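You operate a simulated robot arm through the tools that you are given. There is no shell and no other tool. Be economical: measure what you need, move in short steps, check, and stop when the job is done.

You are at the controls of a simulated robot arm. One attempt, no reset.

JOB
Put the brass block in the metal holder and grease its top.
Fine: use the blue stick and the white pot; lay the blue pot lid on the workbench's black mat meanwhile; put stick and lid back. A coat counts when it lies all over at full strength: go over it till it gets no stronger.

The check looks at the end state, three seconds after you hand in, the way a careful person would. Anything else that was tipped, shoved, dropped, spilled or broken makes it a failure. A push-on lid holds only when it is set on centred and level and pressed home; a screw cap is set on level and turned clockwise until tight.

ROBOT AND FRAMES
A 6-joint arm with a two-finger parallel gripper, fixed in place. Base frame: the origin is at the foot of the arm, x ahead of it, y to its left, z up; the work surface is at about z = 0. Lengths are in cm, angles in degrees, forces in N, time in s.
With the tool pointing down near the work surface it reaches from about 14 to 58 cm from the base axis. Its first joint turns from -66.0 to 66.0 degrees. Payload 2.1 kg.
The TCP is the grasp point between the finger pads, 3 cm short of the fingertips. In the tool frame z runs along the fingers and y along their closing line. The gripper opens to 9.4 cm. The fingers are 2.8 cm wide and 1 cm thick; the gripper's body (5 by 9.6 cm) begins 5.5 cm behind the TCP.
Orientation is that of the tool frame in the base frame, as a unit quaternion [w, x, y, z]. With the fingers straight down and closing along the base's y, the tool's x points along the base's -x, its y along +y and its z along -z.

CONTROLS
- The arm moves only by the tool jog_arm. Its argument "steps" is a list of rows, each a list of 3 entries, a list of its own where there are three numbers: the closure, from 0 (fully open) to 1 (shut), then the shift along the tool's x, y, z in units of 250 mm (1.0 is 250 mm), then the turn, a rotation vector about the tool's x, y, z in units of 60 degrees (1.0 is 60 degrees). In form: [[gripper, [x, y, z], [ax, ay, az]], ...]. A call has 1 to 12 rows; each row is the pose to reach, as a shift and turn from the pose commanded when the call began, along the tool's axes at that moment. A call with a number of a shift or a turn outside -1 to 1 is refused whole. Each row takes 0.2 s and may step no farther than 5 cm and 8.6 degrees from the row before; otherwise, or with a gripper value out of range, the whole call is refused. A pose out of reach is approached as far as the arm can. The call stops where the force on the tool passes 90 N (or 10 N more than at its start, if that is more) or the arm is blocked; 0.2 s more then pass. Each finger travels about 7.2 cm/s and halts on what it meets, pressing with about 44 N; the grip force reading is that of the motor and also rises with nothing between the fingers. The clock runs only during rows and for 0.2 s after the last one: add rows that repeat a pose to give the fingers time. It gives the time, the measured TCP pose, the force on the tool (base axes), the opening and the grip force at its end, in the units of the frame above (readings bear some noise), with the torque about the TCP (base axes, N m) and any sound that the robot's microphone picked up.
- Cameras (640 x 400 px; columns grow to the right, rows downward): "scene" is fixed at [3.26, -35.39, 49.99]; the picture's right is [0.93, -0.37, 0.00], its down [-0.15, -0.39, -0.91] and it looks along [0.34, 0.84, -0.42] (base axes); focal length 332 px, centre (320, 200). "wrist" rides on the gripper at [7.6, 1.4, -10.2] in the tool frame; the picture's right is [-0.18, 0.98, 0.00], its down [-0.75, -0.14, -0.64] and it looks along [-0.63, -0.12, 0.77] (tool axes); focal length 243 px, centre (320, 200). There is no depth. A picture from a camera that has moved, and an enlarged one, comes with that camera's place and axes in the base frame and with its lens.
- grab_frame(camera): a new picture of that camera. The clock stands still meanwhile.
- enlarge(camera, box): a new picture of the part [left, top, right, bottom] of that camera's present view, enlarged. The clock stands still meanwhile.
- finish_job(): hands the job in; it is judged then, once.

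Go step by step. Nothing tells you positions but the pictures and the camera data: compare them with the known pose of the tool, close in by small moves and look again before you grip or let go. The budget is 120 turns and 76 pictures, counting those below and the enlarged ones. Unless the task says otherwise, let go and move clear before handing in, and close with one line.

The tools are called after "Request:" by a JSON object that holds its "api" and its "payload". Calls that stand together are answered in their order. jog_arm: Moves the arm, as the interface text tells. Its arguments: {"type":"object","properties":{"steps":{"type":"array"}},"required":["steps"]} The other tools are called the same way: grab_frame (camera) takes a picture; enlarge (camera, box) takes an enlarged picture of a part of a camera's view; finish_job () hands the job in.

At the start:

```text
time_s: 0.0
tcp_pos: [32.63, 3.02, 35.29]
ee_rot: [0.0, 0.0, 1.0, -0.001]
wrist_force: [-0.1, 0.1, 0.9]
wrist_torque: [0.02, 0.02, -0.02]
width: 9.42
finger_force: 0.0
```

scene: 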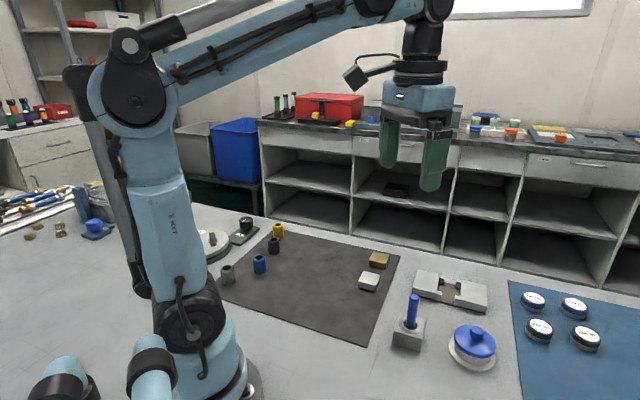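
wrist: 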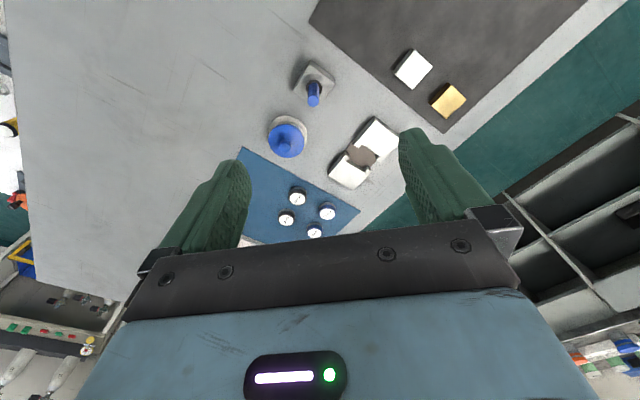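

I see the brass block on the black mat beside a silver one, the metal holder to the right of the mat, the blue stick in its stand and the white pot with a blue lid. I'll look closer first.

Request:
{"api": "enlarge", "payload": {"camera": "scene", "box": [340, 230, 520, 380]}}

Request:
{"api": "enlarge", "payload": {"camera": "wrist", "box": [240, 30, 480, 200]}}

```text
2.67 times, centred on (430, 305) of scene
camera zoom: at [3.26, -35.39, 49.99], right [0.93, -0.37, 0.0], down [-0.15, -0.39, -0.91], along [0.34, 0.84, -0.42], focal length 886 px, centre (27, -80)
```

zoom: 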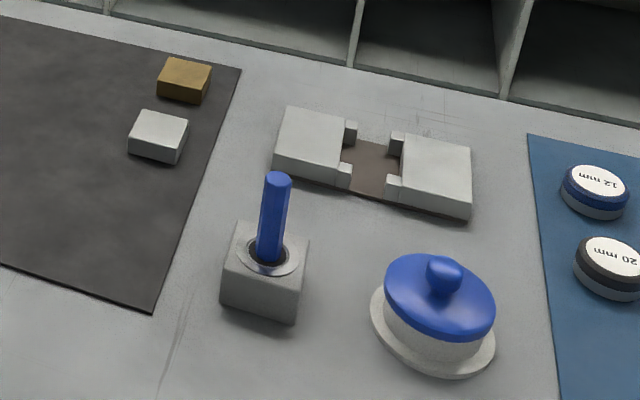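

```text
2.35 times, centred on (360, 115) of wrist
camera zoom: at [24.97, 4.47, 45.46], right [0.18, 0.98, 0.0], down [0.75, -0.14, 0.64], along [0.63, -0.12, -0.77], focal length 571 px, centre (226, 400)
```

zoom: 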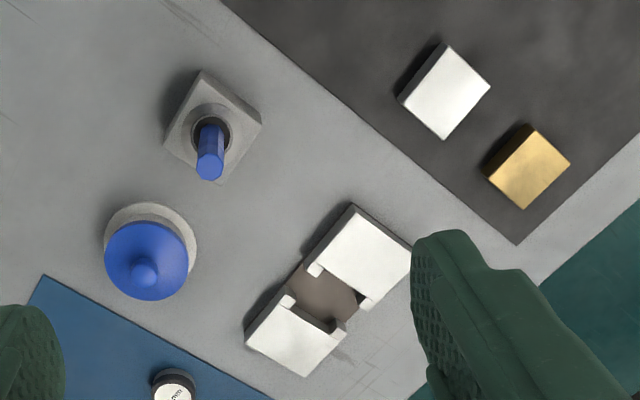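

I place the brass block at about (42.7, 23.6), the holder at (51.6, 8.1), the stick at (36, 1.2) and the lid knob at (44.5, -5.9). Next I move above the brass block, turned about 40°, for a closer look.

Request:
{"api": "jog_arm", "payload": {"steps": [[0, [-0.058, 0.118, 0.087], [0, 0, 0.095]], [0, [-0.115, 0.235, 0.175], [0, 0, 0.19]], [0, [-0.173, 0.353, 0.262], [0, 0, 0.286]], [0, [-0.231, 0.471, 0.35], [0, 0, 0.381]], [0, [-0.289, 0.589, 0.437], [0, 0, 0.476]], [0, [-0.346, 0.706, 0.525], [0, 0, 0.571]], [0, [-0.404, 0.824, 0.6], [0, 0, 0.667]], [0, [-0.404, 0.824, 0.6], [0, 0, 0.667]]]}}

Request:
{"api": "grab_frame", "payload": {"camera": "wrist"}}

```text
time_s: 1.8
tcp_pos: [42.69, 23.69, 20.4]
ee_rot: [0.0, 0.342, 0.94, 0.0]
wrist_force: [0.3, -0.7, 0.0]
wrist_torque: [-0.01, 0.02, -0.01]
width: 9.43
finger_force: 0.1
```

```text
71 pictures are left
camera wrist: at [37.73, 29.61, 30.51], right [0.77, 0.63, 0.0], down [0.49, -0.59, 0.64], along [0.41, -0.5, -0.77], focal length 243 px, centre (320, 200)
```

wrist: 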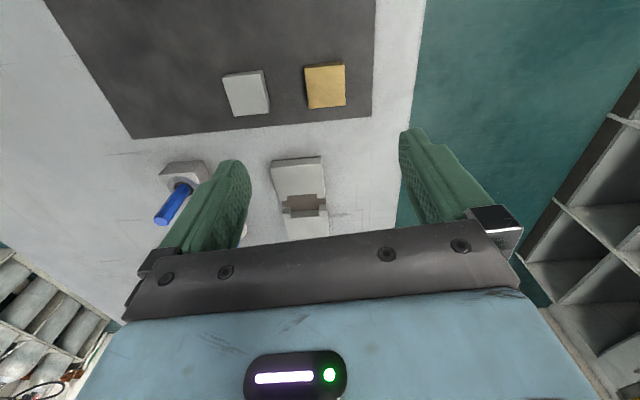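

The brass block is ahead and the holder lies below it in the picture. I'll enlarge both to measure them.

Request:
{"api": "enlarge", "payload": {"camera": "wrist", "box": [280, 40, 376, 100]}}

Request:
{"api": "enlarge", "payload": {"camera": "wrist", "box": [250, 150, 346, 240]}}

Request:
{"api": "enlarge", "payload": {"camera": "scene", "box": [410, 255, 490, 315]}}

```text
6.67 times, centred on (328, 70) of wrist
camera zoom: at [37.73, 29.61, 30.51], right [0.77, 0.63, 0.0], down [0.49, -0.59, 0.64], along [0.41, -0.5, -0.77], focal length 1618 px, centre (267, 1067)
```

zoom: 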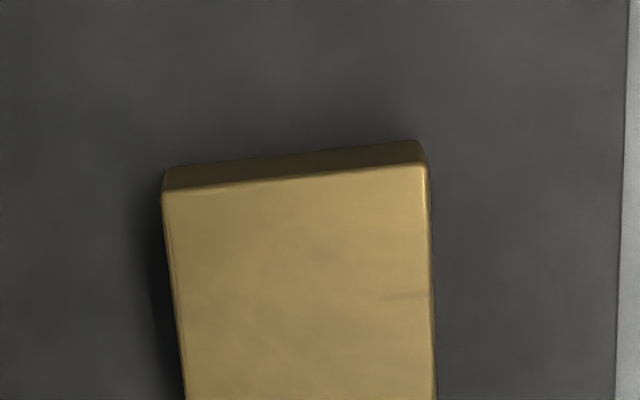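

```text
4.44 times, centred on (298, 195) of wrist
camera zoom: at [37.73, 29.61, 30.51], right [0.77, 0.63, 0.0], down [0.49, -0.59, 0.64], along [0.41, -0.5, -0.77], focal length 1078 px, centre (418, 222)
```

zoom: 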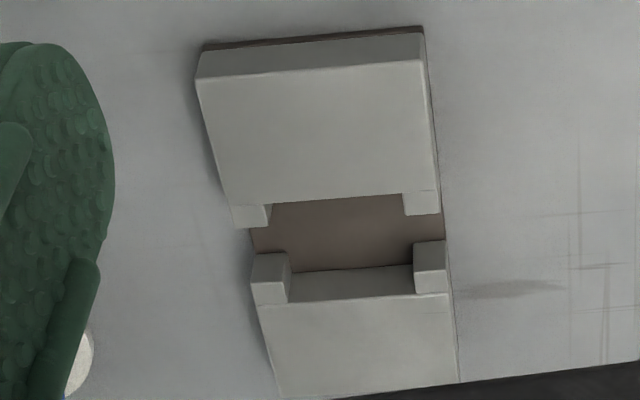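

```text
6.67 times, centred on (450, 285) of scene
camera zoom: at [3.26, -35.39, 49.99], right [0.93, -0.37, 0.0], down [-0.15, -0.39, -0.91], along [0.34, 0.84, -0.42], focal length 2215 px, centre (-547, -367)
```

zoom: 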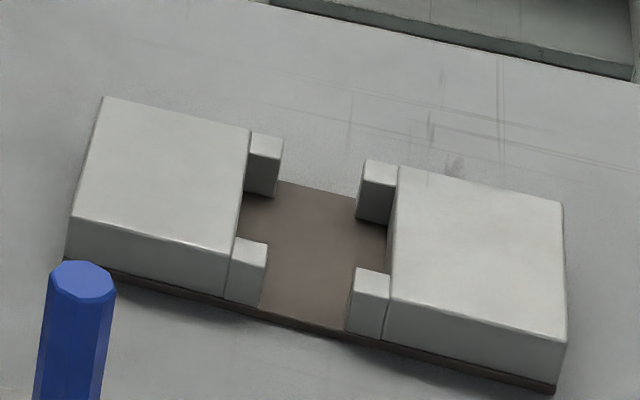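

The pocket is about 4.75 along the jaws by about 4.5 between the tabs. Now I measure the block precisely.

Request:
{"api": "enlarge", "payload": {"camera": "wrist", "box": [278, 50, 374, 110]}}

Request:
{"api": "enlarge", "payload": {"camera": "scene", "box": [340, 240, 404, 300]}}

```text
6.67 times, centred on (326, 80) of wrist
camera zoom: at [37.73, 29.61, 30.51], right [0.77, 0.63, 0.0], down [0.49, -0.59, 0.64], along [0.41, -0.5, -0.77], focal length 1618 px, centre (280, 1000)
```

zoom: 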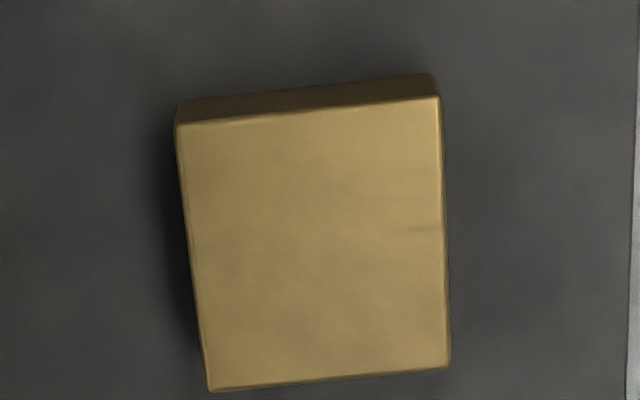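

```text
6.67 times, centred on (372, 270) of scene
camera zoom: at [3.26, -35.39, 49.99], right [0.93, -0.37, 0.0], down [-0.15, -0.39, -0.91], along [0.34, 0.84, -0.42], focal length 2215 px, centre (-27, -267)
```

zoom: 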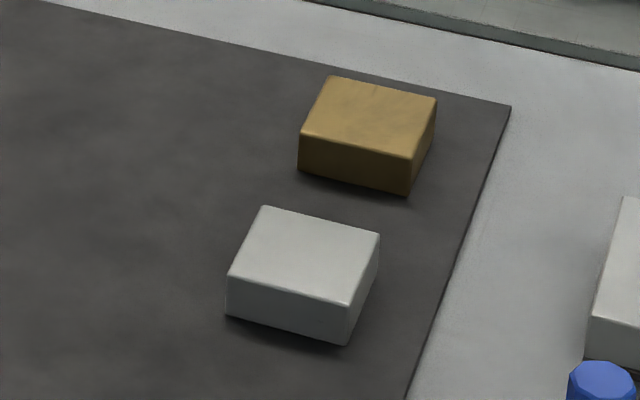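

The block is about 4.2 square by 1.7 high, centred near (43.2, 23.9) and turned 45°, which matches the holder. I line up over it and descend partway.

Request:
{"api": "jog_arm", "payload": {"steps": [[0, [-0.0096, 0.0184, 0.15], [0, 0, 0.083]], [0, [-0.0096, 0.0184, 0.3], [0, 0, 0.083]], [0, [-0.0096, 0.0184, 0.456], [0, 0, 0.083]], [0, [-0.0096, 0.0184, 0.456], [0, 0, 0.083]]]}}

Request:
{"api": "grab_frame", "payload": {"camera": "wrist"}}

```text
time_s: 2.8
tcp_pos: [42.98, 23.9, 8.78]
ee_rot: [-0.001, 0.382, 0.924, 0.0]
wrist_force: [0.1, 0.9, -0.6]
wrist_torque: [0.02, 0.03, 0.02]
width: 9.42
finger_force: 0.1
```

```text
65 pictures are left
camera wrist: at [38.66, 30.23, 19.01], right [0.83, 0.56, 0.0], down [0.43, -0.63, 0.64], along [0.36, -0.53, -0.77], focal length 243 px, centre (320, 200)
```

wrist: 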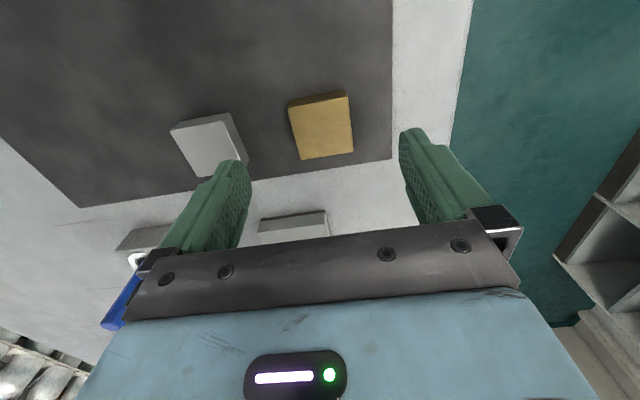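

The silver block sits close to the left finger, so I narrow the opening first, shift a little, and descend.

Request:
{"api": "jog_arm", "payload": {"steps": [[0.3, [0.012, 0.0077, 0], [0, 0, 0]], [0.3, [0.012, 0.0077, 0.06], [0, 0, 0]], [0.3, [0.012, 0.0077, 0.12], [0, 0, 0]]]}}

Request:
{"api": "grab_frame", "payload": {"camera": "wrist"}}

```text
time_s: 3.6
tcp_pos: [43.19, 24.27, 5.79]
ee_rot: [0.0, 0.383, 0.924, 0.0]
wrist_force: [-0.3, 0.1, -0.4]
wrist_torque: [0.01, -0.02, 0.01]
width: 6.58
finger_force: 0.1
```

```text
64 pictures are left
camera wrist: at [38.74, 30.66, 16.0], right [0.83, 0.56, 0.0], down [0.43, -0.63, 0.64], along [0.36, -0.53, -0.77], focal length 243 px, centre (320, 200)
```

wrist: 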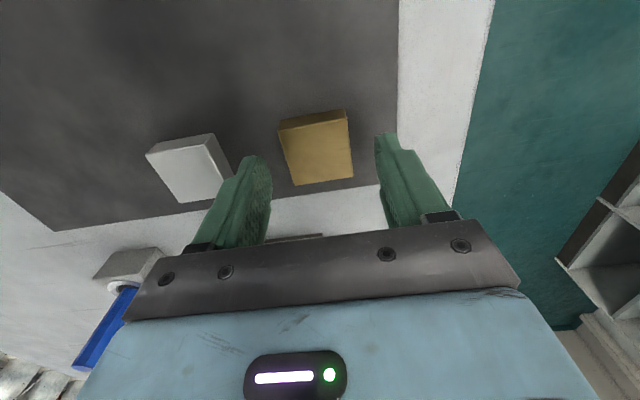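

The block sits centred between the fingers and the silver block is clear. I go down and grip the upper part.

Request:
{"api": "jog_arm", "payload": {"steps": [[0.3, [0, 0, 0.036], [0, 0, 0]], [0.3, [0, 0, 0.072], [0, 0, 0]], [0.3, [0, 0, 0.072], [0, 0, 0]], [0.6, [0, 0, 0.072], [0, 0, 0]], [0.7, [0, 0, 0.072], [0, 0, 0]], [0.7, [0, 0, 0.072], [0, 0, 0]]]}}

Request:
{"api": "enlarge", "payload": {"camera": "scene", "box": [340, 210, 436, 270]}}

```text
time_s: 5.0
tcp_pos: [43.28, 24.29, 4.12]
ee_rot: [0.0, 0.382, 0.924, 0.0]
wrist_force: [0.2, 0.0, -0.5]
wrist_torque: [-0.02, 0.01, 0.03]
width: 4.24
finger_force: 43.8
```

```text
6.67 times, centred on (388, 240) of scene
camera zoom: at [3.26, -35.39, 49.99], right [0.93, -0.37, 0.0], down [-0.15, -0.39, -0.91], along [0.34, 0.84, -0.42], focal length 2215 px, centre (-133, -67)
```

zoom: 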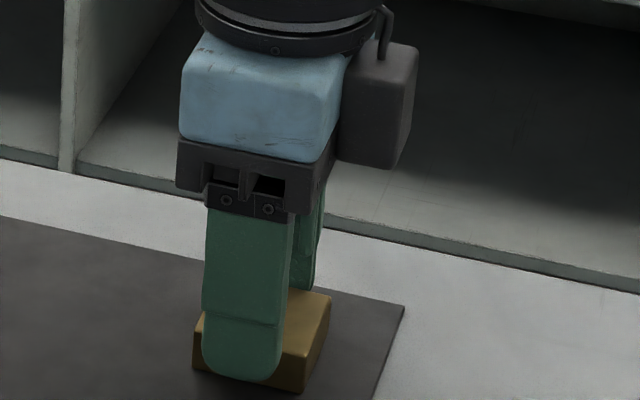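

I have the block, with the opening at 4.24. I lift it and check how it sits in the grip.

Request:
{"api": "jog_arm", "payload": {"steps": [[0.7, [0, 0, -0.05], [0, 0, 0]], [0.7, [0, 0, -0.2], [0, 0, 0]], [0.7, [0, 0, -0.36], [0, 0, 0]], [0.7, [0, 0, -0.36], [0, 0, 0]]]}}

Request:
{"api": "grab_frame", "payload": {"camera": "wrist"}}

Request:
{"api": "enlarge", "payload": {"camera": "scene", "box": [340, 190, 420, 240]}}

```text
time_s: 6.0
tcp_pos: [43.03, 24.27, 13.07]
ee_rot: [0.0, 0.383, 0.924, 0.001]
wrist_force: [0.0, -0.6, -2.4]
wrist_torque: [-0.01, -0.02, -0.01]
width: 4.24
finger_force: 43.8
```

```text
62 pictures are left
camera wrist: at [38.62, 30.68, 23.24], right [0.83, 0.56, 0.0], down [0.43, -0.63, 0.64], along [0.36, -0.53, -0.77], focal length 243 px, centre (320, 200)
```

wrist: 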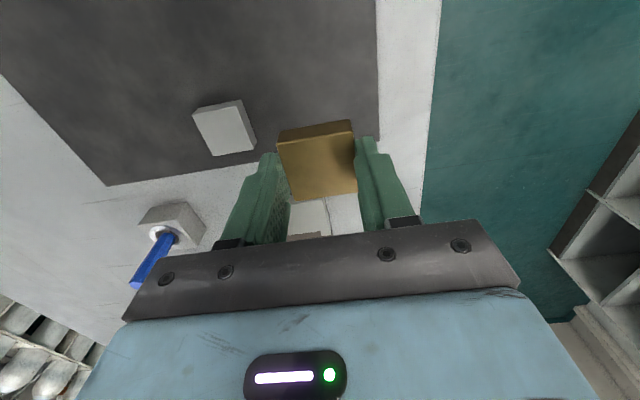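

```text
8.00 times, centred on (380, 215) of scene
camera zoom: at [3.26, -35.39, 49.99], right [0.93, -0.37, 0.0], down [-0.15, -0.39, -0.91], along [0.34, 0.84, -0.42], focal length 2658 px, centre (-160, 80)
```

zoom: 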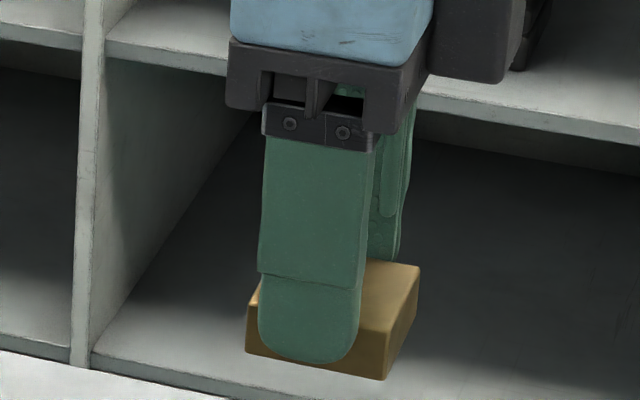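

The block is held level and nearly centred (about 0.2 off). I carry it over the holder and check alignment there.

Request:
{"api": "jog_arm", "payload": {"steps": [[0.7, [-0.138, -0.042, 0], [0, 0, 0]], [0.7, [-0.276, -0.084, 0], [0, 0, 0]], [0.7, [-0.414, -0.126, 0], [0, 0, 0]], [0.7, [-0.552, -0.168, 0], [0, 0, 0]], [0.7, [-0.69, -0.21, 0], [0, 0, 0]], [0.7, [-0.69, -0.21, 0], [0, 0, 0]]]}}

Request:
{"api": "grab_frame", "payload": {"camera": "wrist"}}

Request:
{"api": "enlarge", "payload": {"camera": "scene", "box": [400, 210, 496, 320]}}

```text
time_s: 7.4
tcp_pos: [51.54, 7.98, 13.01]
ee_rot: [0.001, 0.383, 0.924, 0.0]
wrist_force: [0.2, -0.5, -2.2]
wrist_torque: [0.01, 0.02, -0.02]
width: 4.25
finger_force: 43.7
```

```text
60 pictures are left
camera wrist: at [47.14, 14.42, 23.31], right [0.82, 0.57, 0.0], down [0.43, -0.63, 0.64], along [0.36, -0.53, -0.77], focal length 243 px, centre (320, 200)
```

wrist: 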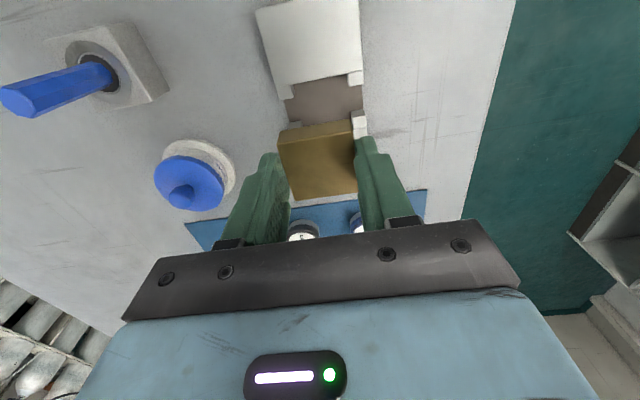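

```text
3.64 times, centred on (448, 265) of scene
camera zoom: at [3.26, -35.39, 49.99], right [0.93, -0.37, 0.0], down [-0.15, -0.39, -0.91], along [0.34, 0.84, -0.42], focal length 1208 px, centre (-146, -36)
```

zoom: 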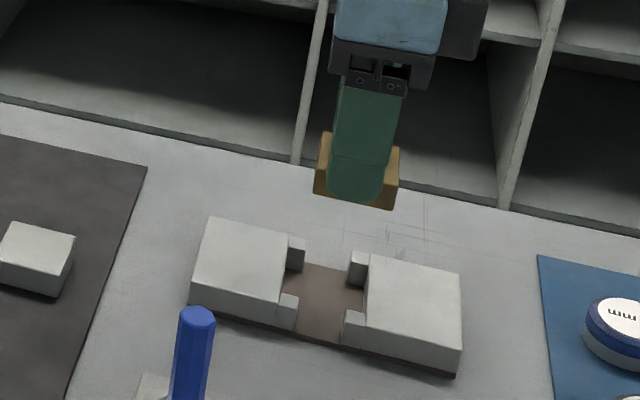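

The pocket centre comes out at about (51.6, 8.5) from the wrist view. I shift slightly and lower the block to just above the jaws.

Request:
{"api": "jog_arm", "payload": {"steps": [[0.7, [0.018, 0.0144, 0.1], [0, 0, 0]], [0.7, [0.018, 0.0144, 0.2], [0, 0, 0]], [0.7, [0.018, 0.0144, 0.25], [0, 0, 0]], [0.7, [0.018, 0.0144, 0.25], [0, 0, 0]]]}}

Request:
{"api": "enlarge", "payload": {"camera": "wrist", "box": [240, 90, 400, 210]}}

Request:
{"api": "enlarge", "payload": {"camera": "scene", "box": [400, 235, 496, 320]}}

```text
time_s: 8.4
tcp_pos: [51.58, 8.83, 6.82]
ee_rot: [0.001, 0.383, 0.924, 0.0]
wrist_force: [0.8, -0.7, -2.3]
wrist_torque: [0.01, 0.0, -0.01]
width: 4.24
finger_force: 44.0
```

```text
3.33 times, centred on (320, 150) of wrist
camera zoom: at [47.14, 15.25, 17.02], right [0.83, 0.56, 0.0], down [0.43, -0.63, 0.64], along [0.36, -0.53, -0.77], focal length 809 px, centre (320, 367)
```

zoom: 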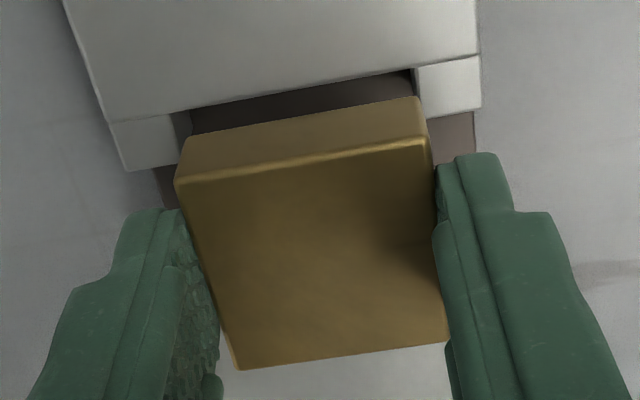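

```text
4.71 times, centred on (448, 278) of scene
camera zoom: at [3.26, -35.39, 49.99], right [0.93, -0.37, 0.0], down [-0.15, -0.39, -0.91], along [0.34, 0.84, -0.42], focal length 1564 px, centre (-282, -165)
```

zoom: 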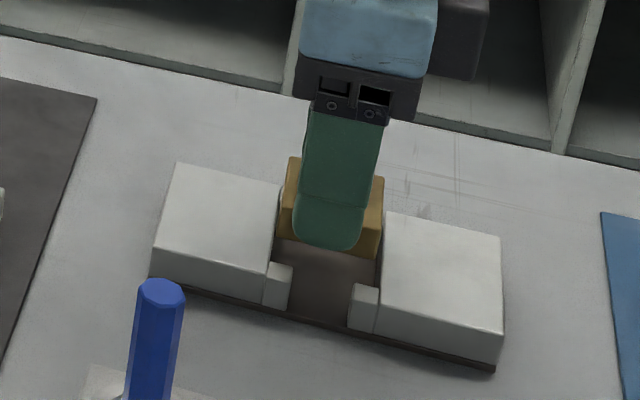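

The alignment agrees within about 0.1 on all sides. I nudge it slightly and lower into the pocket in small steps, watching the force.

Request:
{"api": "jog_arm", "payload": {"steps": [[0.7, [0.001, -0.0045, 0], [0, 0, 0]], [0.7, [0.001, -0.0045, 0.02], [0, 0, 0]], [0.7, [0.001, -0.0045, 0.036], [0, 0, 0]], [0.7, [0.001, -0.0045, 0.048], [0, 0, 0]], [0.7, [0.001, -0.0045, 0.056], [0, 0, 0]], [0.7, [0.001, -0.0045, 0.064], [0, 0, 0]]]}}

Request:
{"api": "enlarge", "payload": {"camera": "wrist", "box": [240, 90, 400, 210]}}

Request:
{"api": "enlarge", "payload": {"camera": "scene", "box": [400, 235, 496, 320]}}

```text
time_s: 9.8
tcp_pos: [51.52, 8.83, 5.16]
ee_rot: [0.0, 0.382, 0.924, 0.0]
wrist_force: [-0.5, 0.4, -2.3]
wrist_torque: [-0.03, -0.02, -0.02]
width: 4.22
finger_force: 44.2
```

```text
3.33 times, centred on (320, 150) of wrist
camera zoom: at [47.05, 15.22, 15.43], right [0.83, 0.56, 0.0], down [0.43, -0.63, 0.64], along [0.36, -0.53, -0.77], focal length 809 px, centre (320, 367)
```

zoom: 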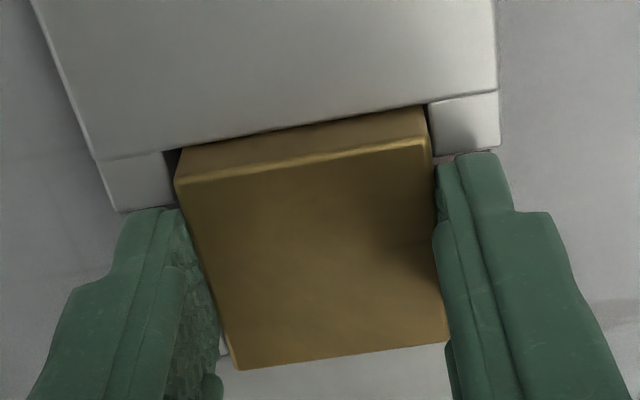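

```text
4.71 times, centred on (448, 278) of scene
camera zoom: at [3.26, -35.39, 49.99], right [0.93, -0.37, 0.0], down [-0.15, -0.39, -0.91], along [0.34, 0.84, -0.42], focal length 1564 px, centre (-282, -165)
```

zoom: 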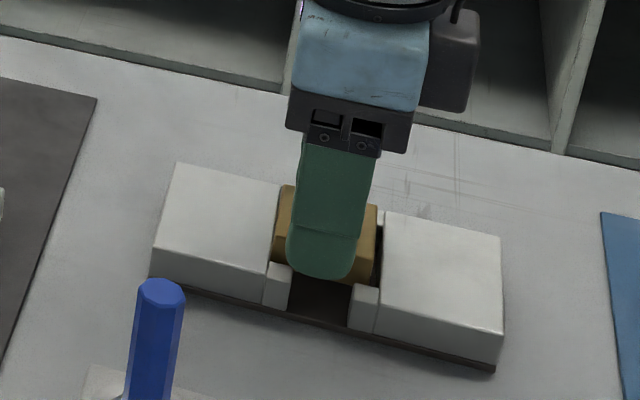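

The block is entering the pocket without contact, slightly nearer the left jaw. I shift it 0.12 the other way and lower further until something touches.

Request:
{"api": "jog_arm", "payload": {"steps": [[0.7, [-0.005, 0, 0], [0, 0, 0]], [0.7, [-0.005, 0, 0.008], [0, 0, 0]], [0.7, [-0.005, 0, 0.014], [0, 0, 0]], [0.7, [-0.005, 0, 0.018], [0, 0, 0]]]}}

Request:
{"api": "enlarge", "payload": {"camera": "scene", "box": [420, 260, 484, 310]}}

```text
time_s: 10.8
tcp_pos: [51.54, 8.67, 5.04]
ee_rot: [0.0, 0.383, 0.924, 0.001]
wrist_force: [0.0, -0.1, 76.0]
wrist_torque: [0.56, 0.76, -0.09]
width: 4.25
finger_force: 43.9
```

```text
8.00 times, centred on (452, 285) of scene
camera zoom: at [3.22, -35.4, 49.99], right [0.93, -0.37, 0.0], down [-0.15, -0.39, -0.91], along [0.34, 0.84, -0.42], focal length 2658 px, centre (-736, -480)
```

zoom: 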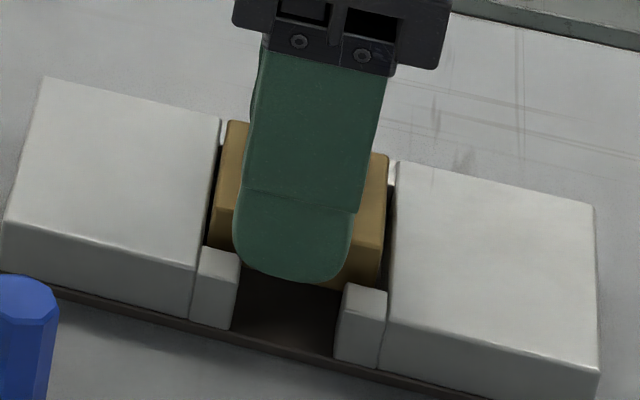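

The fingers have met the left tabs (contact lies on that side) with the block about 1 cm into the pocket. I relieve the pressure, then release so it drops the last half centimetre, guided.

Request:
{"api": "jog_arm", "payload": {"steps": [[0.7, [-0.002, 0, -0.018], [0, 0, 0]], [0.7, [-0.002, 0, -0.018], [0, 0, 0]]]}}

Request:
{"api": "enlarge", "payload": {"camera": "wrist", "box": [240, 90, 400, 210]}}

```text
time_s: 11.4
tcp_pos: [51.56, 8.74, 5.14]
ee_rot: [0.0, 0.382, 0.924, 0.0]
wrist_force: [-3.6, 4.5, 4.8]
wrist_torque: [0.05, 0.33, -0.18]
width: 4.27
finger_force: 43.8
```

```text
3.33 times, centred on (320, 150) of wrist
camera zoom: at [47.13, 15.12, 15.31], right [0.82, 0.57, 0.0], down [0.43, -0.63, 0.64], along [0.36, -0.53, -0.77], focal length 809 px, centre (320, 367)
```

zoom: 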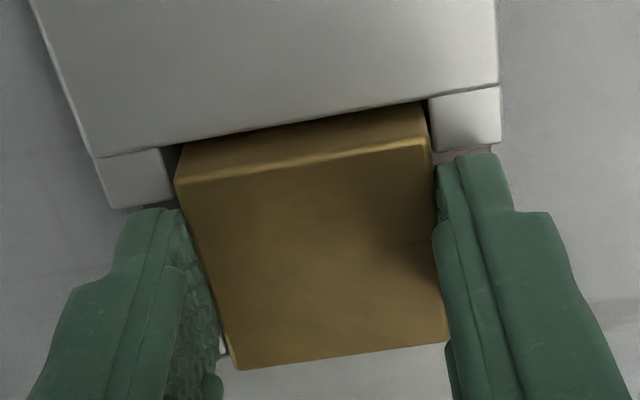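

Request:
{"api": "jog_arm", "payload": {"steps": [[0.7, [0, 0, -0.005], [0, 0, 0]], [0.7, [0, 0, -0.005], [0, 0, 0]], [0.5, [0, 0, -0.005], [0, 0, 0]], [0.45, [0, 0, -0.005], [0, 0, 0]], [0.45, [0, 0, -0.005], [0, 0, 0]]]}}

Request:
{"api": "enlarge", "payload": {"camera": "wrist", "box": [240, 90, 400, 210]}}

Request:
{"api": "enlarge", "payload": {"camera": "scene", "box": [420, 260, 484, 310]}}

```text
time_s: 12.6
tcp_pos: [51.54, 8.76, 5.25]
ee_rot: [0.0, 0.383, 0.924, 0.0]
wrist_force: [0.9, -0.6, -0.7]
wrist_torque: [-0.01, 0.01, 0.0]
width: 5.18
finger_force: 0.0
```

```text
3.33 times, centred on (320, 150) of wrist
camera zoom: at [47.16, 15.09, 15.51], right [0.83, 0.56, 0.0], down [0.43, -0.63, 0.64], along [0.36, -0.53, -0.77], focal length 809 px, centre (320, 367)
```

zoom: 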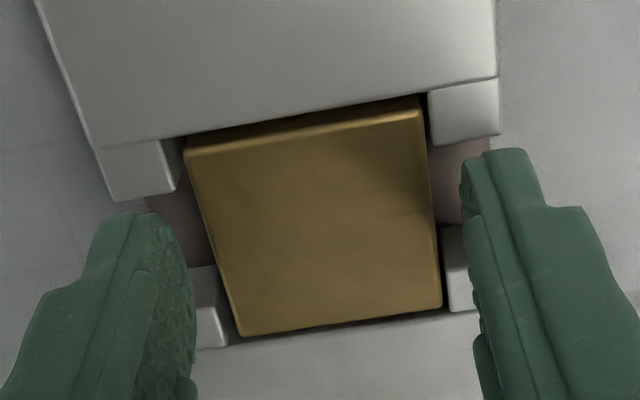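

```text
8.00 times, centred on (452, 285) of scene
camera zoom: at [3.26, -35.39, 49.99], right [0.93, -0.37, 0.0], down [-0.15, -0.39, -0.91], along [0.34, 0.84, -0.42], focal length 2658 px, centre (-736, -480)
```

zoom: 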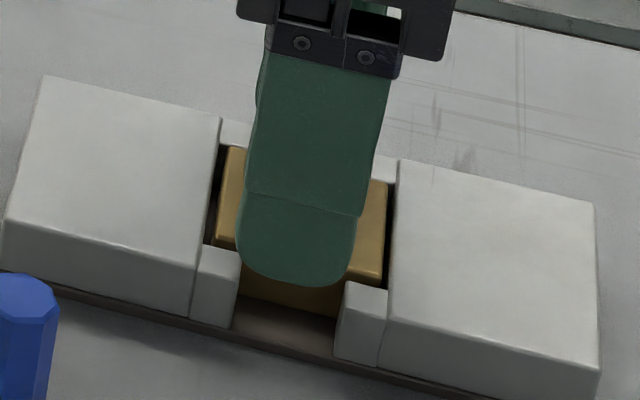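

The block has dropped squarely into the pocket. I rise clear and move above the pot for a look at the lid, the block and the stick.

Request:
{"api": "jog_arm", "payload": {"steps": [[0.4, [0, 0, -0.19], [0, 0, 0]], [0.3, [0, 0, -0.38], [0, 0, 0]], [0.2, [-0.048, -0.15, -0.39], [0, 0, 0]], [0.2, [-0.095, -0.3, -0.4], [0, 0, 0]], [0.2, [-0.142, -0.45, -0.41], [0, 0, 0]], [0.2, [-0.19, -0.6, -0.43], [0, 0, 0]], [0.2, [-0.19, -0.6, -0.43], [0, 0, 0]]]}}

Request:
{"api": "grab_frame", "payload": {"camera": "wrist"}}

Request:
{"api": "enlarge", "payload": {"camera": "scene", "box": [380, 255, 508, 385]}}

```text
time_s: 14.2
tcp_pos: [44.3, -5.33, 16.32]
ee_rot: [0.001, 0.383, 0.924, 0.0]
wrist_force: [-0.4, 0.5, 0.4]
wrist_torque: [0.01, -0.03, 0.03]
width: 7.53
finger_force: 0.1
```

```text
50 pictures are left
camera wrist: at [39.93, 1.09, 26.51], right [0.83, 0.56, 0.0], down [0.43, -0.63, 0.64], along [0.36, -0.53, -0.77], focal length 243 px, centre (320, 200)
```

wrist: 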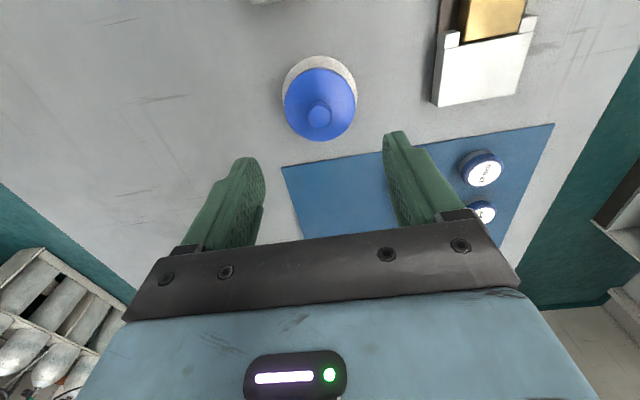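

```text
3.08 times, centred on (444, 320) of scene
camera zoom: at [3.26, -35.39, 49.99], right [0.93, -0.37, 0.0], down [-0.15, -0.39, -0.91], along [0.34, 0.84, -0.42], focal length 1022 px, centre (-62, -169)
```

zoom: 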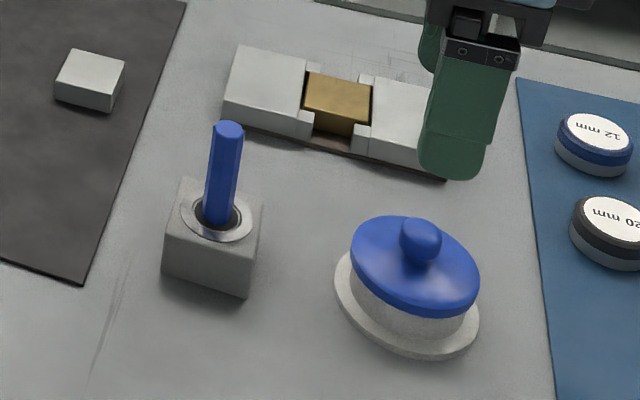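

The block sits in the holder properly. The lid knob is at about (44.5, -5.7) and some 4.5 high; I lower toward it and look again.

Request:
{"api": "jog_arm", "payload": {"steps": [[0.2, [-0.016, 0, 0.14], [0, 0, 0]], [0.2, [-0.016, 0, 0.272], [0, 0, 0]], [0.2, [-0.016, 0, 0.272], [0, 0, 0]]]}}

Request:
{"api": "enlarge", "payload": {"camera": "wrist", "box": [220, 80, 412, 200]}}

Request:
{"api": "enlarge", "payload": {"camera": "scene", "box": [428, 290, 524, 380]}}

```text
time_s: 15.0
tcp_pos: [44.71, -5.6, 9.34]
ee_rot: [0.0, 0.383, 0.924, 0.0]
wrist_force: [-0.4, -0.6, -0.5]
wrist_torque: [-0.01, 0.0, 0.03]
width: 7.51
finger_force: 0.1
```

```text
3.33 times, centred on (316, 140) of wrist
camera zoom: at [40.28, 0.71, 19.5], right [0.83, 0.56, 0.0], down [0.43, -0.63, 0.64], along [0.36, -0.53, -0.77], focal length 809 px, centre (333, 400)
```

zoom: 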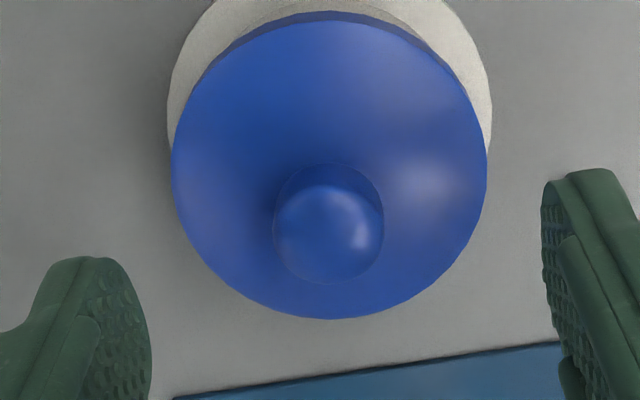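

```text
4.44 times, centred on (476, 335) of scene
camera zoom: at [3.26, -35.39, 49.99], right [0.93, -0.37, 0.0], down [-0.15, -0.39, -0.91], along [0.34, 0.84, -0.42], focal length 1477 px, centre (-373, -400)
```

zoom: 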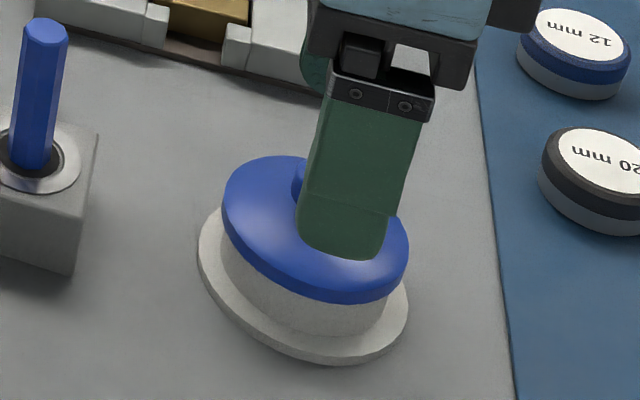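

The lid is about 6.7 wide, centred near (44.5, -5.5), with the knob some 5 high. I centre on it and lower the fingertips beside the knob.

Request:
{"api": "jog_arm", "payload": {"steps": [[0.4, [0.01, -0.003, 0], [0, 0, 0]], [0.4, [0.01, -0.003, 0.04], [0, 0, 0]], [0.4, [0.01, -0.003, 0.08], [0, 0, 0]], [0.4, [0.01, -0.003, 0.08], [0, 0, 0]]]}}

Request:
{"api": "enlarge", "payload": {"camera": "wrist", "box": [220, 90, 412, 210]}}

Request:
{"api": "enlarge", "payload": {"camera": "scene", "box": [428, 290, 524, 380]}}

```text
time_s: 16.0
tcp_pos: [44.4, -5.54, 7.22]
ee_rot: [0.0, 0.382, 0.924, 0.0]
wrist_force: [-0.3, 0.6, -0.7]
wrist_torque: [0.04, -0.01, 0.01]
width: 5.64
finger_force: 0.0
```

```text
3.33 times, centred on (316, 150) of wrist
camera zoom: at [39.99, 0.93, 17.38], right [0.83, 0.56, 0.0], down [0.43, -0.63, 0.64], along [0.36, -0.53, -0.77], focal length 809 px, centre (333, 367)
```

zoom: 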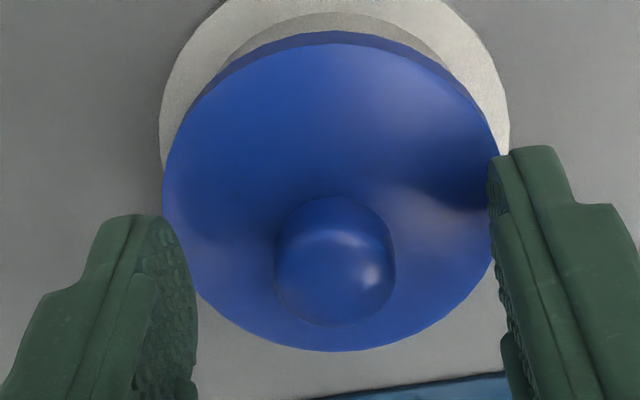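

```text
4.44 times, centred on (476, 335) of scene
camera zoom: at [3.26, -35.39, 49.99], right [0.93, -0.37, 0.0], down [-0.15, -0.39, -0.91], along [0.34, 0.84, -0.42], focal length 1477 px, centre (-373, -400)
```

zoom: 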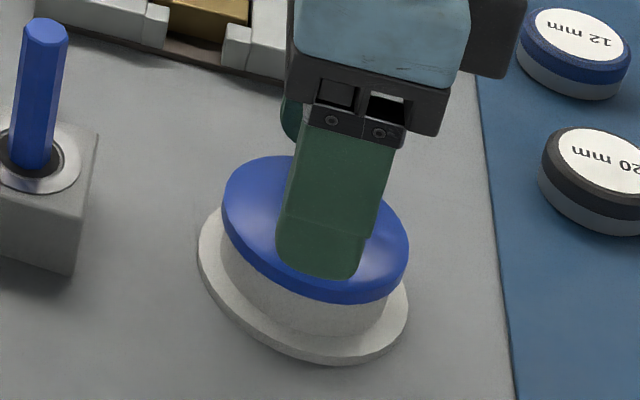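

Knob is centred between the fingers. I go 0.3 lower and close on it.

Request:
{"api": "jog_arm", "payload": {"steps": [[0.4, [-0.003, 0, 0.012], [0, 0, 0]], [0.6, [-0.003, 0, 0.012], [0, 0, 0]], [0.8, [-0.003, 0, 0.012], [0, 0, 0]], [0.9, [-0.003, 0, 0.012], [0, 0, 0]], [0.9, [-0.003, 0, 0.012], [0, 0, 0]]]}}

Request:
{"api": "enlarge", "payload": {"camera": "scene", "box": [428, 290, 524, 380]}}

```text
time_s: 17.2
tcp_pos: [44.38, -5.52, 6.98]
ee_rot: [-0.001, 0.383, 0.924, 0.0]
wrist_force: [0.1, 0.6, 0.5]
wrist_torque: [0.03, -0.01, -0.01]
width: 1.9
finger_force: 43.4
```

```text
4.44 times, centred on (476, 335) of scene
camera zoom: at [3.26, -35.39, 49.99], right [0.93, -0.37, 0.0], down [-0.15, -0.39, -0.91], along [0.34, 0.84, -0.42], focal length 1477 px, centre (-373, -400)
```

zoom: 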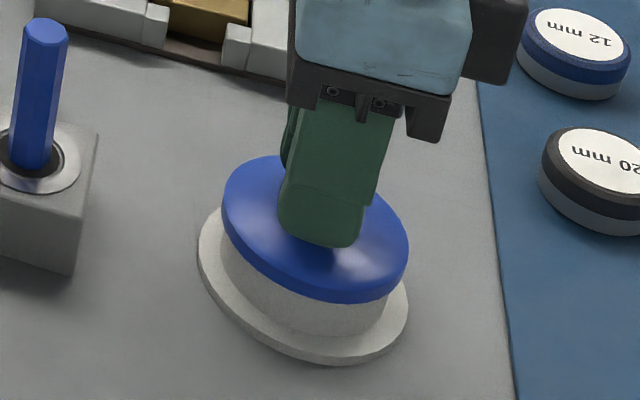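

Gripped, opening 1.9. I lift gently to see whether the lid comes free.

Request:
{"api": "jog_arm", "payload": {"steps": [[0.9, [0, 0, -0.008], [0, 0, 0]], [0.9, [0, 0, -0.02], [0, 0, 0]], [0.9, [0, 0, -0.04], [0, 0, 0]], [0.9, [0, 0, -0.04], [0, 0, 0]]]}}

Request:
{"api": "enlarge", "payload": {"camera": "scene", "box": [428, 290, 524, 380]}}

```text
time_s: 18.2
tcp_pos: [44.44, -5.61, 7.96]
ee_rot: [0.0, 0.383, 0.924, -0.001]
wrist_force: [1.1, -0.6, -0.6]
wrist_torque: [0.03, 0.0, -0.01]
width: 1.84
finger_force: 43.9
```

```text
4.44 times, centred on (476, 335) of scene
camera zoom: at [3.26, -35.39, 49.99], right [0.93, -0.37, 0.0], down [-0.15, -0.39, -0.91], along [0.34, 0.84, -0.42], focal length 1477 px, centre (-373, -400)
```

zoom: 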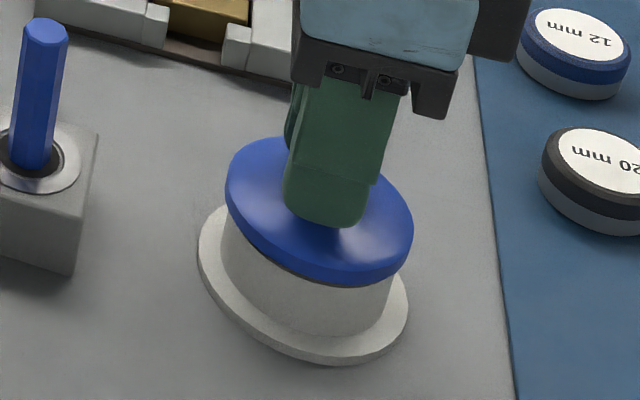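

The lid comes off and the pot stays put. I raise it well above the stick and carry it over the mat.

Request:
{"api": "jog_arm", "payload": {"steps": [[0.9, [0, 0, -0.15], [0, 0, 0]], [0.9, [0, 0, -0.3], [0, 0, 0]], [0.9, [0, 0, -0.46], [0, 0, 0]], [0.9, [0.17, 0.01, -0.46], [0, 0, 0]], [0.9, [0.34, 0.02, -0.46], [0, 0, 0]], [0.9, [0.51, 0.03, -0.46], [0, 0, 0]], [0.9, [0.68, 0.04, -0.46], [0, 0, 0]], [0.9, [0.85, 0.045, -0.46], [0, 0, 0]], [0.9, [0.99, 0.05, -0.46], [0, 0, 0]], [0.9, [0.99, 0.05, -0.46], [0, 0, 0]]]}}

Request:
{"api": "grab_frame", "payload": {"camera": "wrist"}}

Request:
{"api": "grab_frame", "payload": {"camera": "scene"}}

```text
time_s: 20.4
tcp_pos: [27.7, 12.85, 19.39]
ee_rot: [0.0, 0.383, 0.924, 0.001]
wrist_force: [0.5, 0.7, -0.3]
wrist_torque: [0.03, -0.01, 0.0]
width: 1.89
finger_force: 43.6
```

```text
42 pictures are left
camera wrist: at [23.3, 19.2, 29.59], right [0.83, 0.56, 0.0], down [0.43, -0.63, 0.64], along [0.36, -0.53, -0.77], focal length 243 px, centre (320, 200)
```

wrist: 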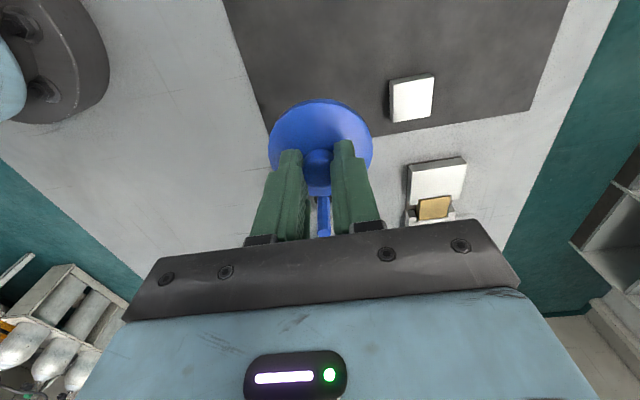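

```text
41 pictures are left
```

scene: 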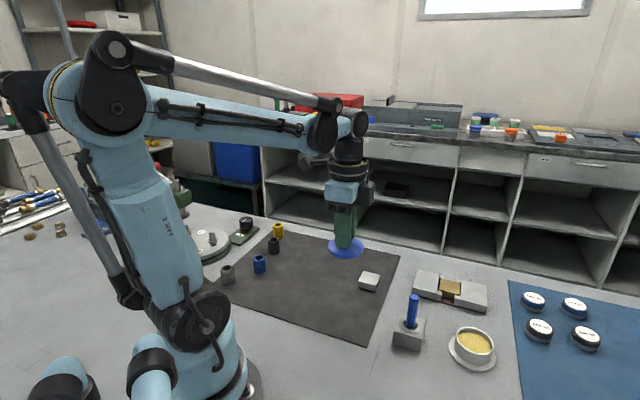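

Below the lid is clear mat with margin all round, and the pot shows yellow grease. I lower the lid toward the mat.

Request:
{"api": "jog_arm", "payload": {"steps": [[0.9, [0, 0, 0.18], [0, 0, 0]], [0.9, [0, 0, 0.36], [0, 0, 0]], [0.9, [0, 0, 0.5], [0, 0, 0]], [0.9, [0, 0, 0.54], [0, 0, 0]], [0.9, [0, 0, 0.555], [0, 0, 0]], [0.9, [0, 0, 0.563], [0, 0, 0]], [0.9, [0, 0, 0.563], [0, 0, 0]]]}}

Request:
{"api": "enlarge", "payload": {"camera": "scene", "box": [310, 250, 406, 330]}}

```text
time_s: 22.0
tcp_pos: [27.82, 12.83, 5.34]
ee_rot: [-0.001, 0.382, 0.924, 0.001]
wrist_force: [0.3, 0.4, 0.5]
wrist_torque: [0.02, -0.01, 0.01]
width: 1.87
finger_force: 44.1
```

```text
5.00 times, centred on (358, 290) of scene
camera zoom: at [3.26, -35.39, 49.99], right [0.93, -0.37, 0.0], down [-0.15, -0.39, -0.91], along [0.34, 0.84, -0.42], focal length 1661 px, centre (130, -250)
```

zoom: 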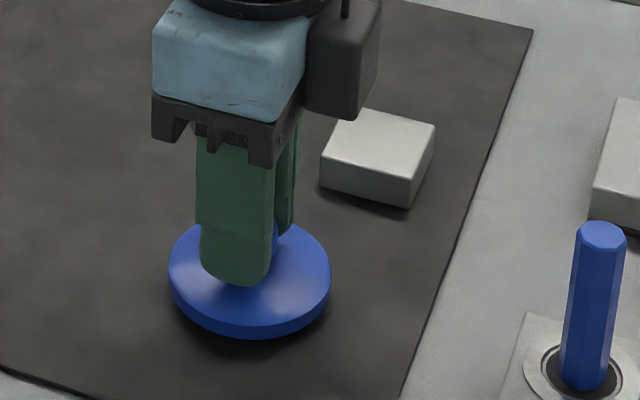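

Still a little above the mat; I lower on in small steps.

Request:
{"api": "jog_arm", "payload": {"steps": [[0.9, [0, 0, 0.006], [0, 0, 0]], [0.9, [0, 0, 0.012], [0, 0, 0]], [0.9, [0, 0, 0.018], [0, 0, 0]], [0.9, [0, 0, 0.018], [0, 0, 0]]]}}

```text
time_s: 23.0
tcp_pos: [27.81, 12.91, 4.97]
ee_rot: [0.0, 0.383, 0.924, 0.0]
wrist_force: [-1.0, -0.1, 0.9]
wrist_torque: [0.02, -0.03, 0.0]
width: 1.87
finger_force: 44.2
```

Request:
{"api": "jog_arm", "payload": {"steps": [[0.9, [0, 0, 0.004], [0, 0, 0]], [0.9, [0, 0, 0.008], [0, 0, 0]], [0.9, [0, 0, 0.012], [0, 0, 0]], [0.9, [0, 0, 0.012], [0, 0, 0]]]}}

Request:
{"api": "enlarge", "payload": {"camera": "scene", "box": [310, 250, 406, 330]}}

```text
time_s: 24.0
tcp_pos: [27.87, 12.94, 4.69]
ee_rot: [0.0, 0.383, 0.924, 0.0]
wrist_force: [1.0, 2.2, 3.7]
wrist_torque: [0.05, -0.03, -0.03]
width: 1.87
finger_force: 44.0
```

```text
5.00 times, centred on (358, 290) of scene
camera zoom: at [3.26, -35.39, 49.99], right [0.93, -0.37, 0.0], down [-0.15, -0.39, -0.91], along [0.34, 0.84, -0.42], focal length 1661 px, centre (130, -250)
```

zoom: 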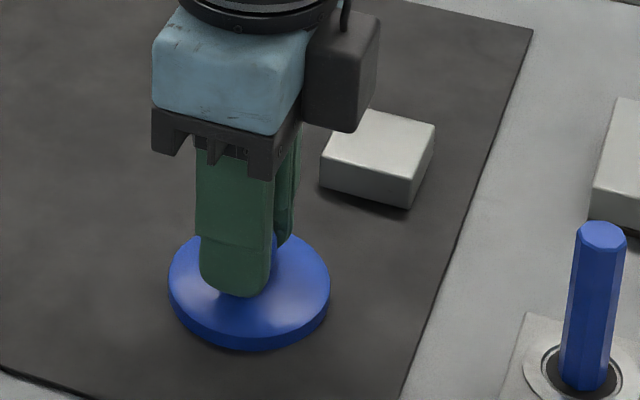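

The lid rests on the mat (light contact). I open and rise, then look at the stick.

Request:
{"api": "jog_arm", "payload": {"steps": [[0.7, [0, 0, 0], [0, 0, 0]], [0.5, [0, 0, 0], [0, 0, 0]], [0.5, [0, 0, 0], [0, 0, 0]], [0.5, [0, 0, -0.15], [0, 0, 0]], [0.5, [0, 0, -0.3], [0, 0, 0]], [0.5, [0, 0, -0.46], [0, 0, 0]], [0.5, [-0.12, -0.1, -0.46], [0, 0, 0]], [0.5, [-0.26, -0.1, -0.46], [0, 0, 0]], [0.5, [-0.4, -0.1, -0.46], [0, 0, 0]], [0.5, [-0.52, -0.1, -0.46], [0, 0, 0]], [0.5, [-0.52, -0.1, -0.46], [0, 0, 0]]]}}

Request:
{"api": "grab_frame", "payload": {"camera": "wrist"}}

```text
time_s: 26.4
tcp_pos: [35.32, 1.78, 16.24]
ee_rot: [0.0, 0.383, 0.924, 0.0]
wrist_force: [-0.2, 0.5, -0.4]
wrist_torque: [0.0, 0.01, 0.01]
width: 4.71
finger_force: 0.0
```

```text
38 pictures are left
camera wrist: at [30.97, 8.2, 26.41], right [0.82, 0.57, 0.0], down [0.43, -0.63, 0.64], along [0.36, -0.53, -0.77], focal length 243 px, centre (320, 200)
```

wrist: 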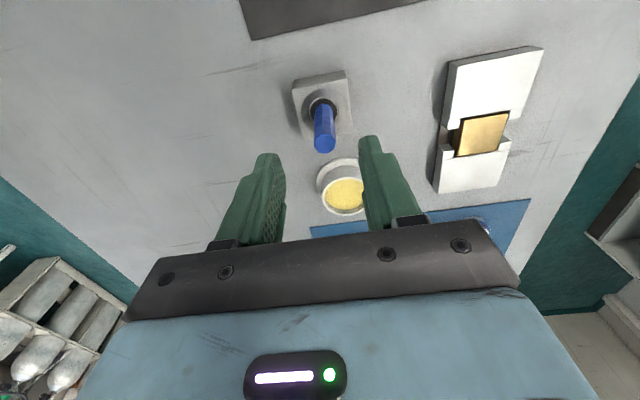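

The stick stands at about (35.9, 1.5), top near 9.9. I centre over it and come down to just above its top to check.

Request:
{"api": "jog_arm", "payload": {"steps": [[0.4, [-0.022, 0.01, 0.06], [0, 0, 0]], [0.4, [-0.022, 0.01, 0.13], [0, 0, 0]], [0.4, [-0.022, 0.01, 0.13], [0, 0, 0]]]}}

Request:
{"api": "grab_frame", "payload": {"camera": "wrist"}}

```text
time_s: 27.2
tcp_pos: [35.88, 1.54, 12.9]
ee_rot: [0.0, 0.383, 0.924, 0.001]
wrist_force: [1.5, -0.3, 0.4]
wrist_torque: [0.0, 0.02, -0.01]
width: 5.65
finger_force: 0.1
```

```text
37 pictures are left
camera wrist: at [31.42, 8.03, 23.13], right [0.83, 0.56, 0.0], down [0.43, -0.63, 0.64], along [0.36, -0.53, -0.77], focal length 243 px, centre (320, 200)
```

wrist: 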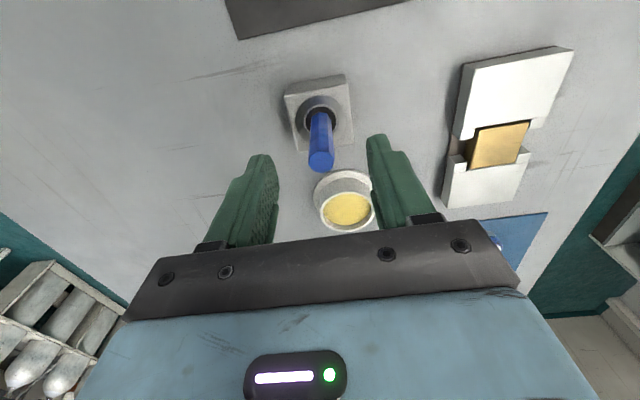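

Centred on the stick. I descend around it and close.

Request:
{"api": "jog_arm", "payload": {"steps": [[0.4, [0, 0, 0.08], [0, 0, 0]], [0.4, [0, 0, 0.16], [0, 0, 0]], [0.4, [0, 0, 0.216], [0, 0, 0]], [0.65, [0, 0, 0.216], [0, 0, 0]], [0.9, [0, 0, 0.216], [0, 0, 0]], [0.9, [0, 0, 0.216], [0, 0, 0]], [0.9, [0, 0, 0.216], [0, 0, 0]]]}}

Request:
{"api": "enlarge", "payload": {"camera": "scene", "box": [370, 270, 466, 360]}}

```text
time_s: 28.8
tcp_pos: [35.75, 1.62, 7.38]
ee_rot: [0.0, 0.383, 0.924, 0.0]
wrist_force: [-0.4, 0.0, 0.2]
wrist_torque: [0.0, 0.01, 0.0]
width: 1.57
finger_force: 43.9
```

```text
4.44 times, centred on (418, 315) of scene
camera zoom: at [3.26, -35.39, 49.99], right [0.93, -0.37, 0.0], down [-0.15, -0.39, -0.91], along [0.34, 0.84, -0.42], focal length 1477 px, centre (-116, -311)
```

zoom: 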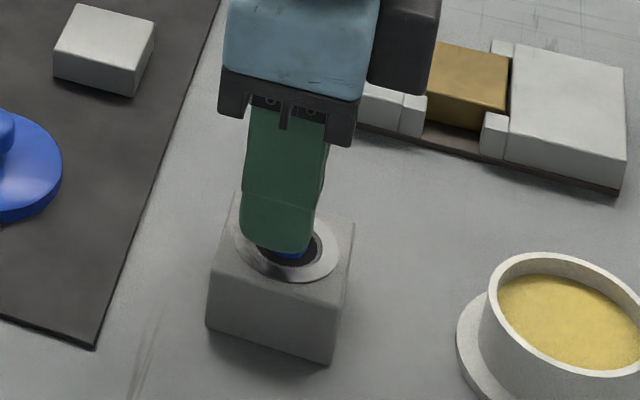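

Gripped at 1.57. I draw the stick straight up and look at its tip.

Request:
{"api": "jog_arm", "payload": {"steps": [[0.9, [0, 0, -0.02], [0, 0, 0]], [0.9, [0, 0, -0.1], [0, 0, 0]], [0.9, [0, 0, -0.24], [0, 0, 0]], [0.9, [0, 0, -0.38], [0, 0, 0]], [0.9, [0, 0, -0.38], [0, 0, 0]]]}}

Request:
{"api": "enlarge", "payload": {"camera": "scene", "box": [360, 220, 480, 330]}}

Request:
{"api": "grab_frame", "payload": {"camera": "wrist"}}

```text
time_s: 30.0
tcp_pos: [36.0, 1.68, 17.18]
ee_rot: [0.001, 0.383, 0.924, 0.0]
wrist_force: [0.5, 0.8, 0.6]
wrist_torque: [0.02, -0.01, -0.01]
width: 1.57
finger_force: 44.0
```

```text
3.64 times, centred on (420, 275) of scene
camera zoom: at [3.26, -35.39, 49.99], right [0.93, -0.37, 0.0], down [-0.15, -0.39, -0.91], along [0.34, 0.84, -0.42], focal length 1208 px, centre (-44, -73)
```

zoom: 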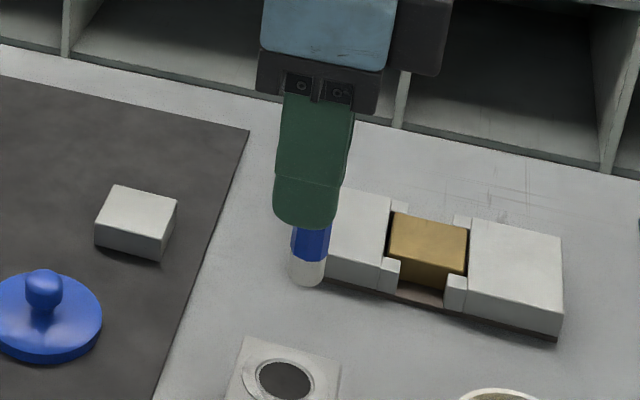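

```text
34 pictures are left
camera wrist: at [31.57, 8.05, 27.34], right [0.83, 0.56, 0.0], down [0.43, -0.63, 0.64], along [0.36, -0.53, -0.77], focal length 243 px, centre (320, 200)
```

wrist: 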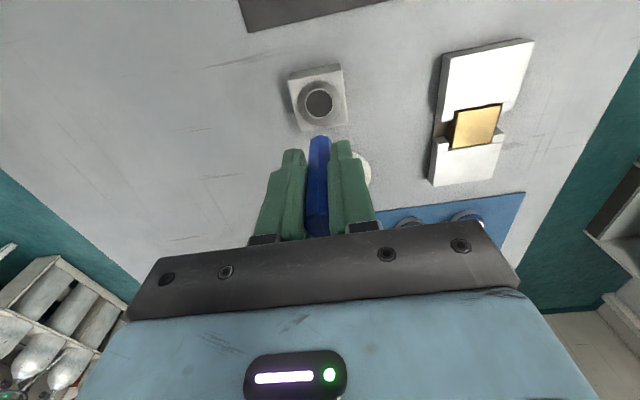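

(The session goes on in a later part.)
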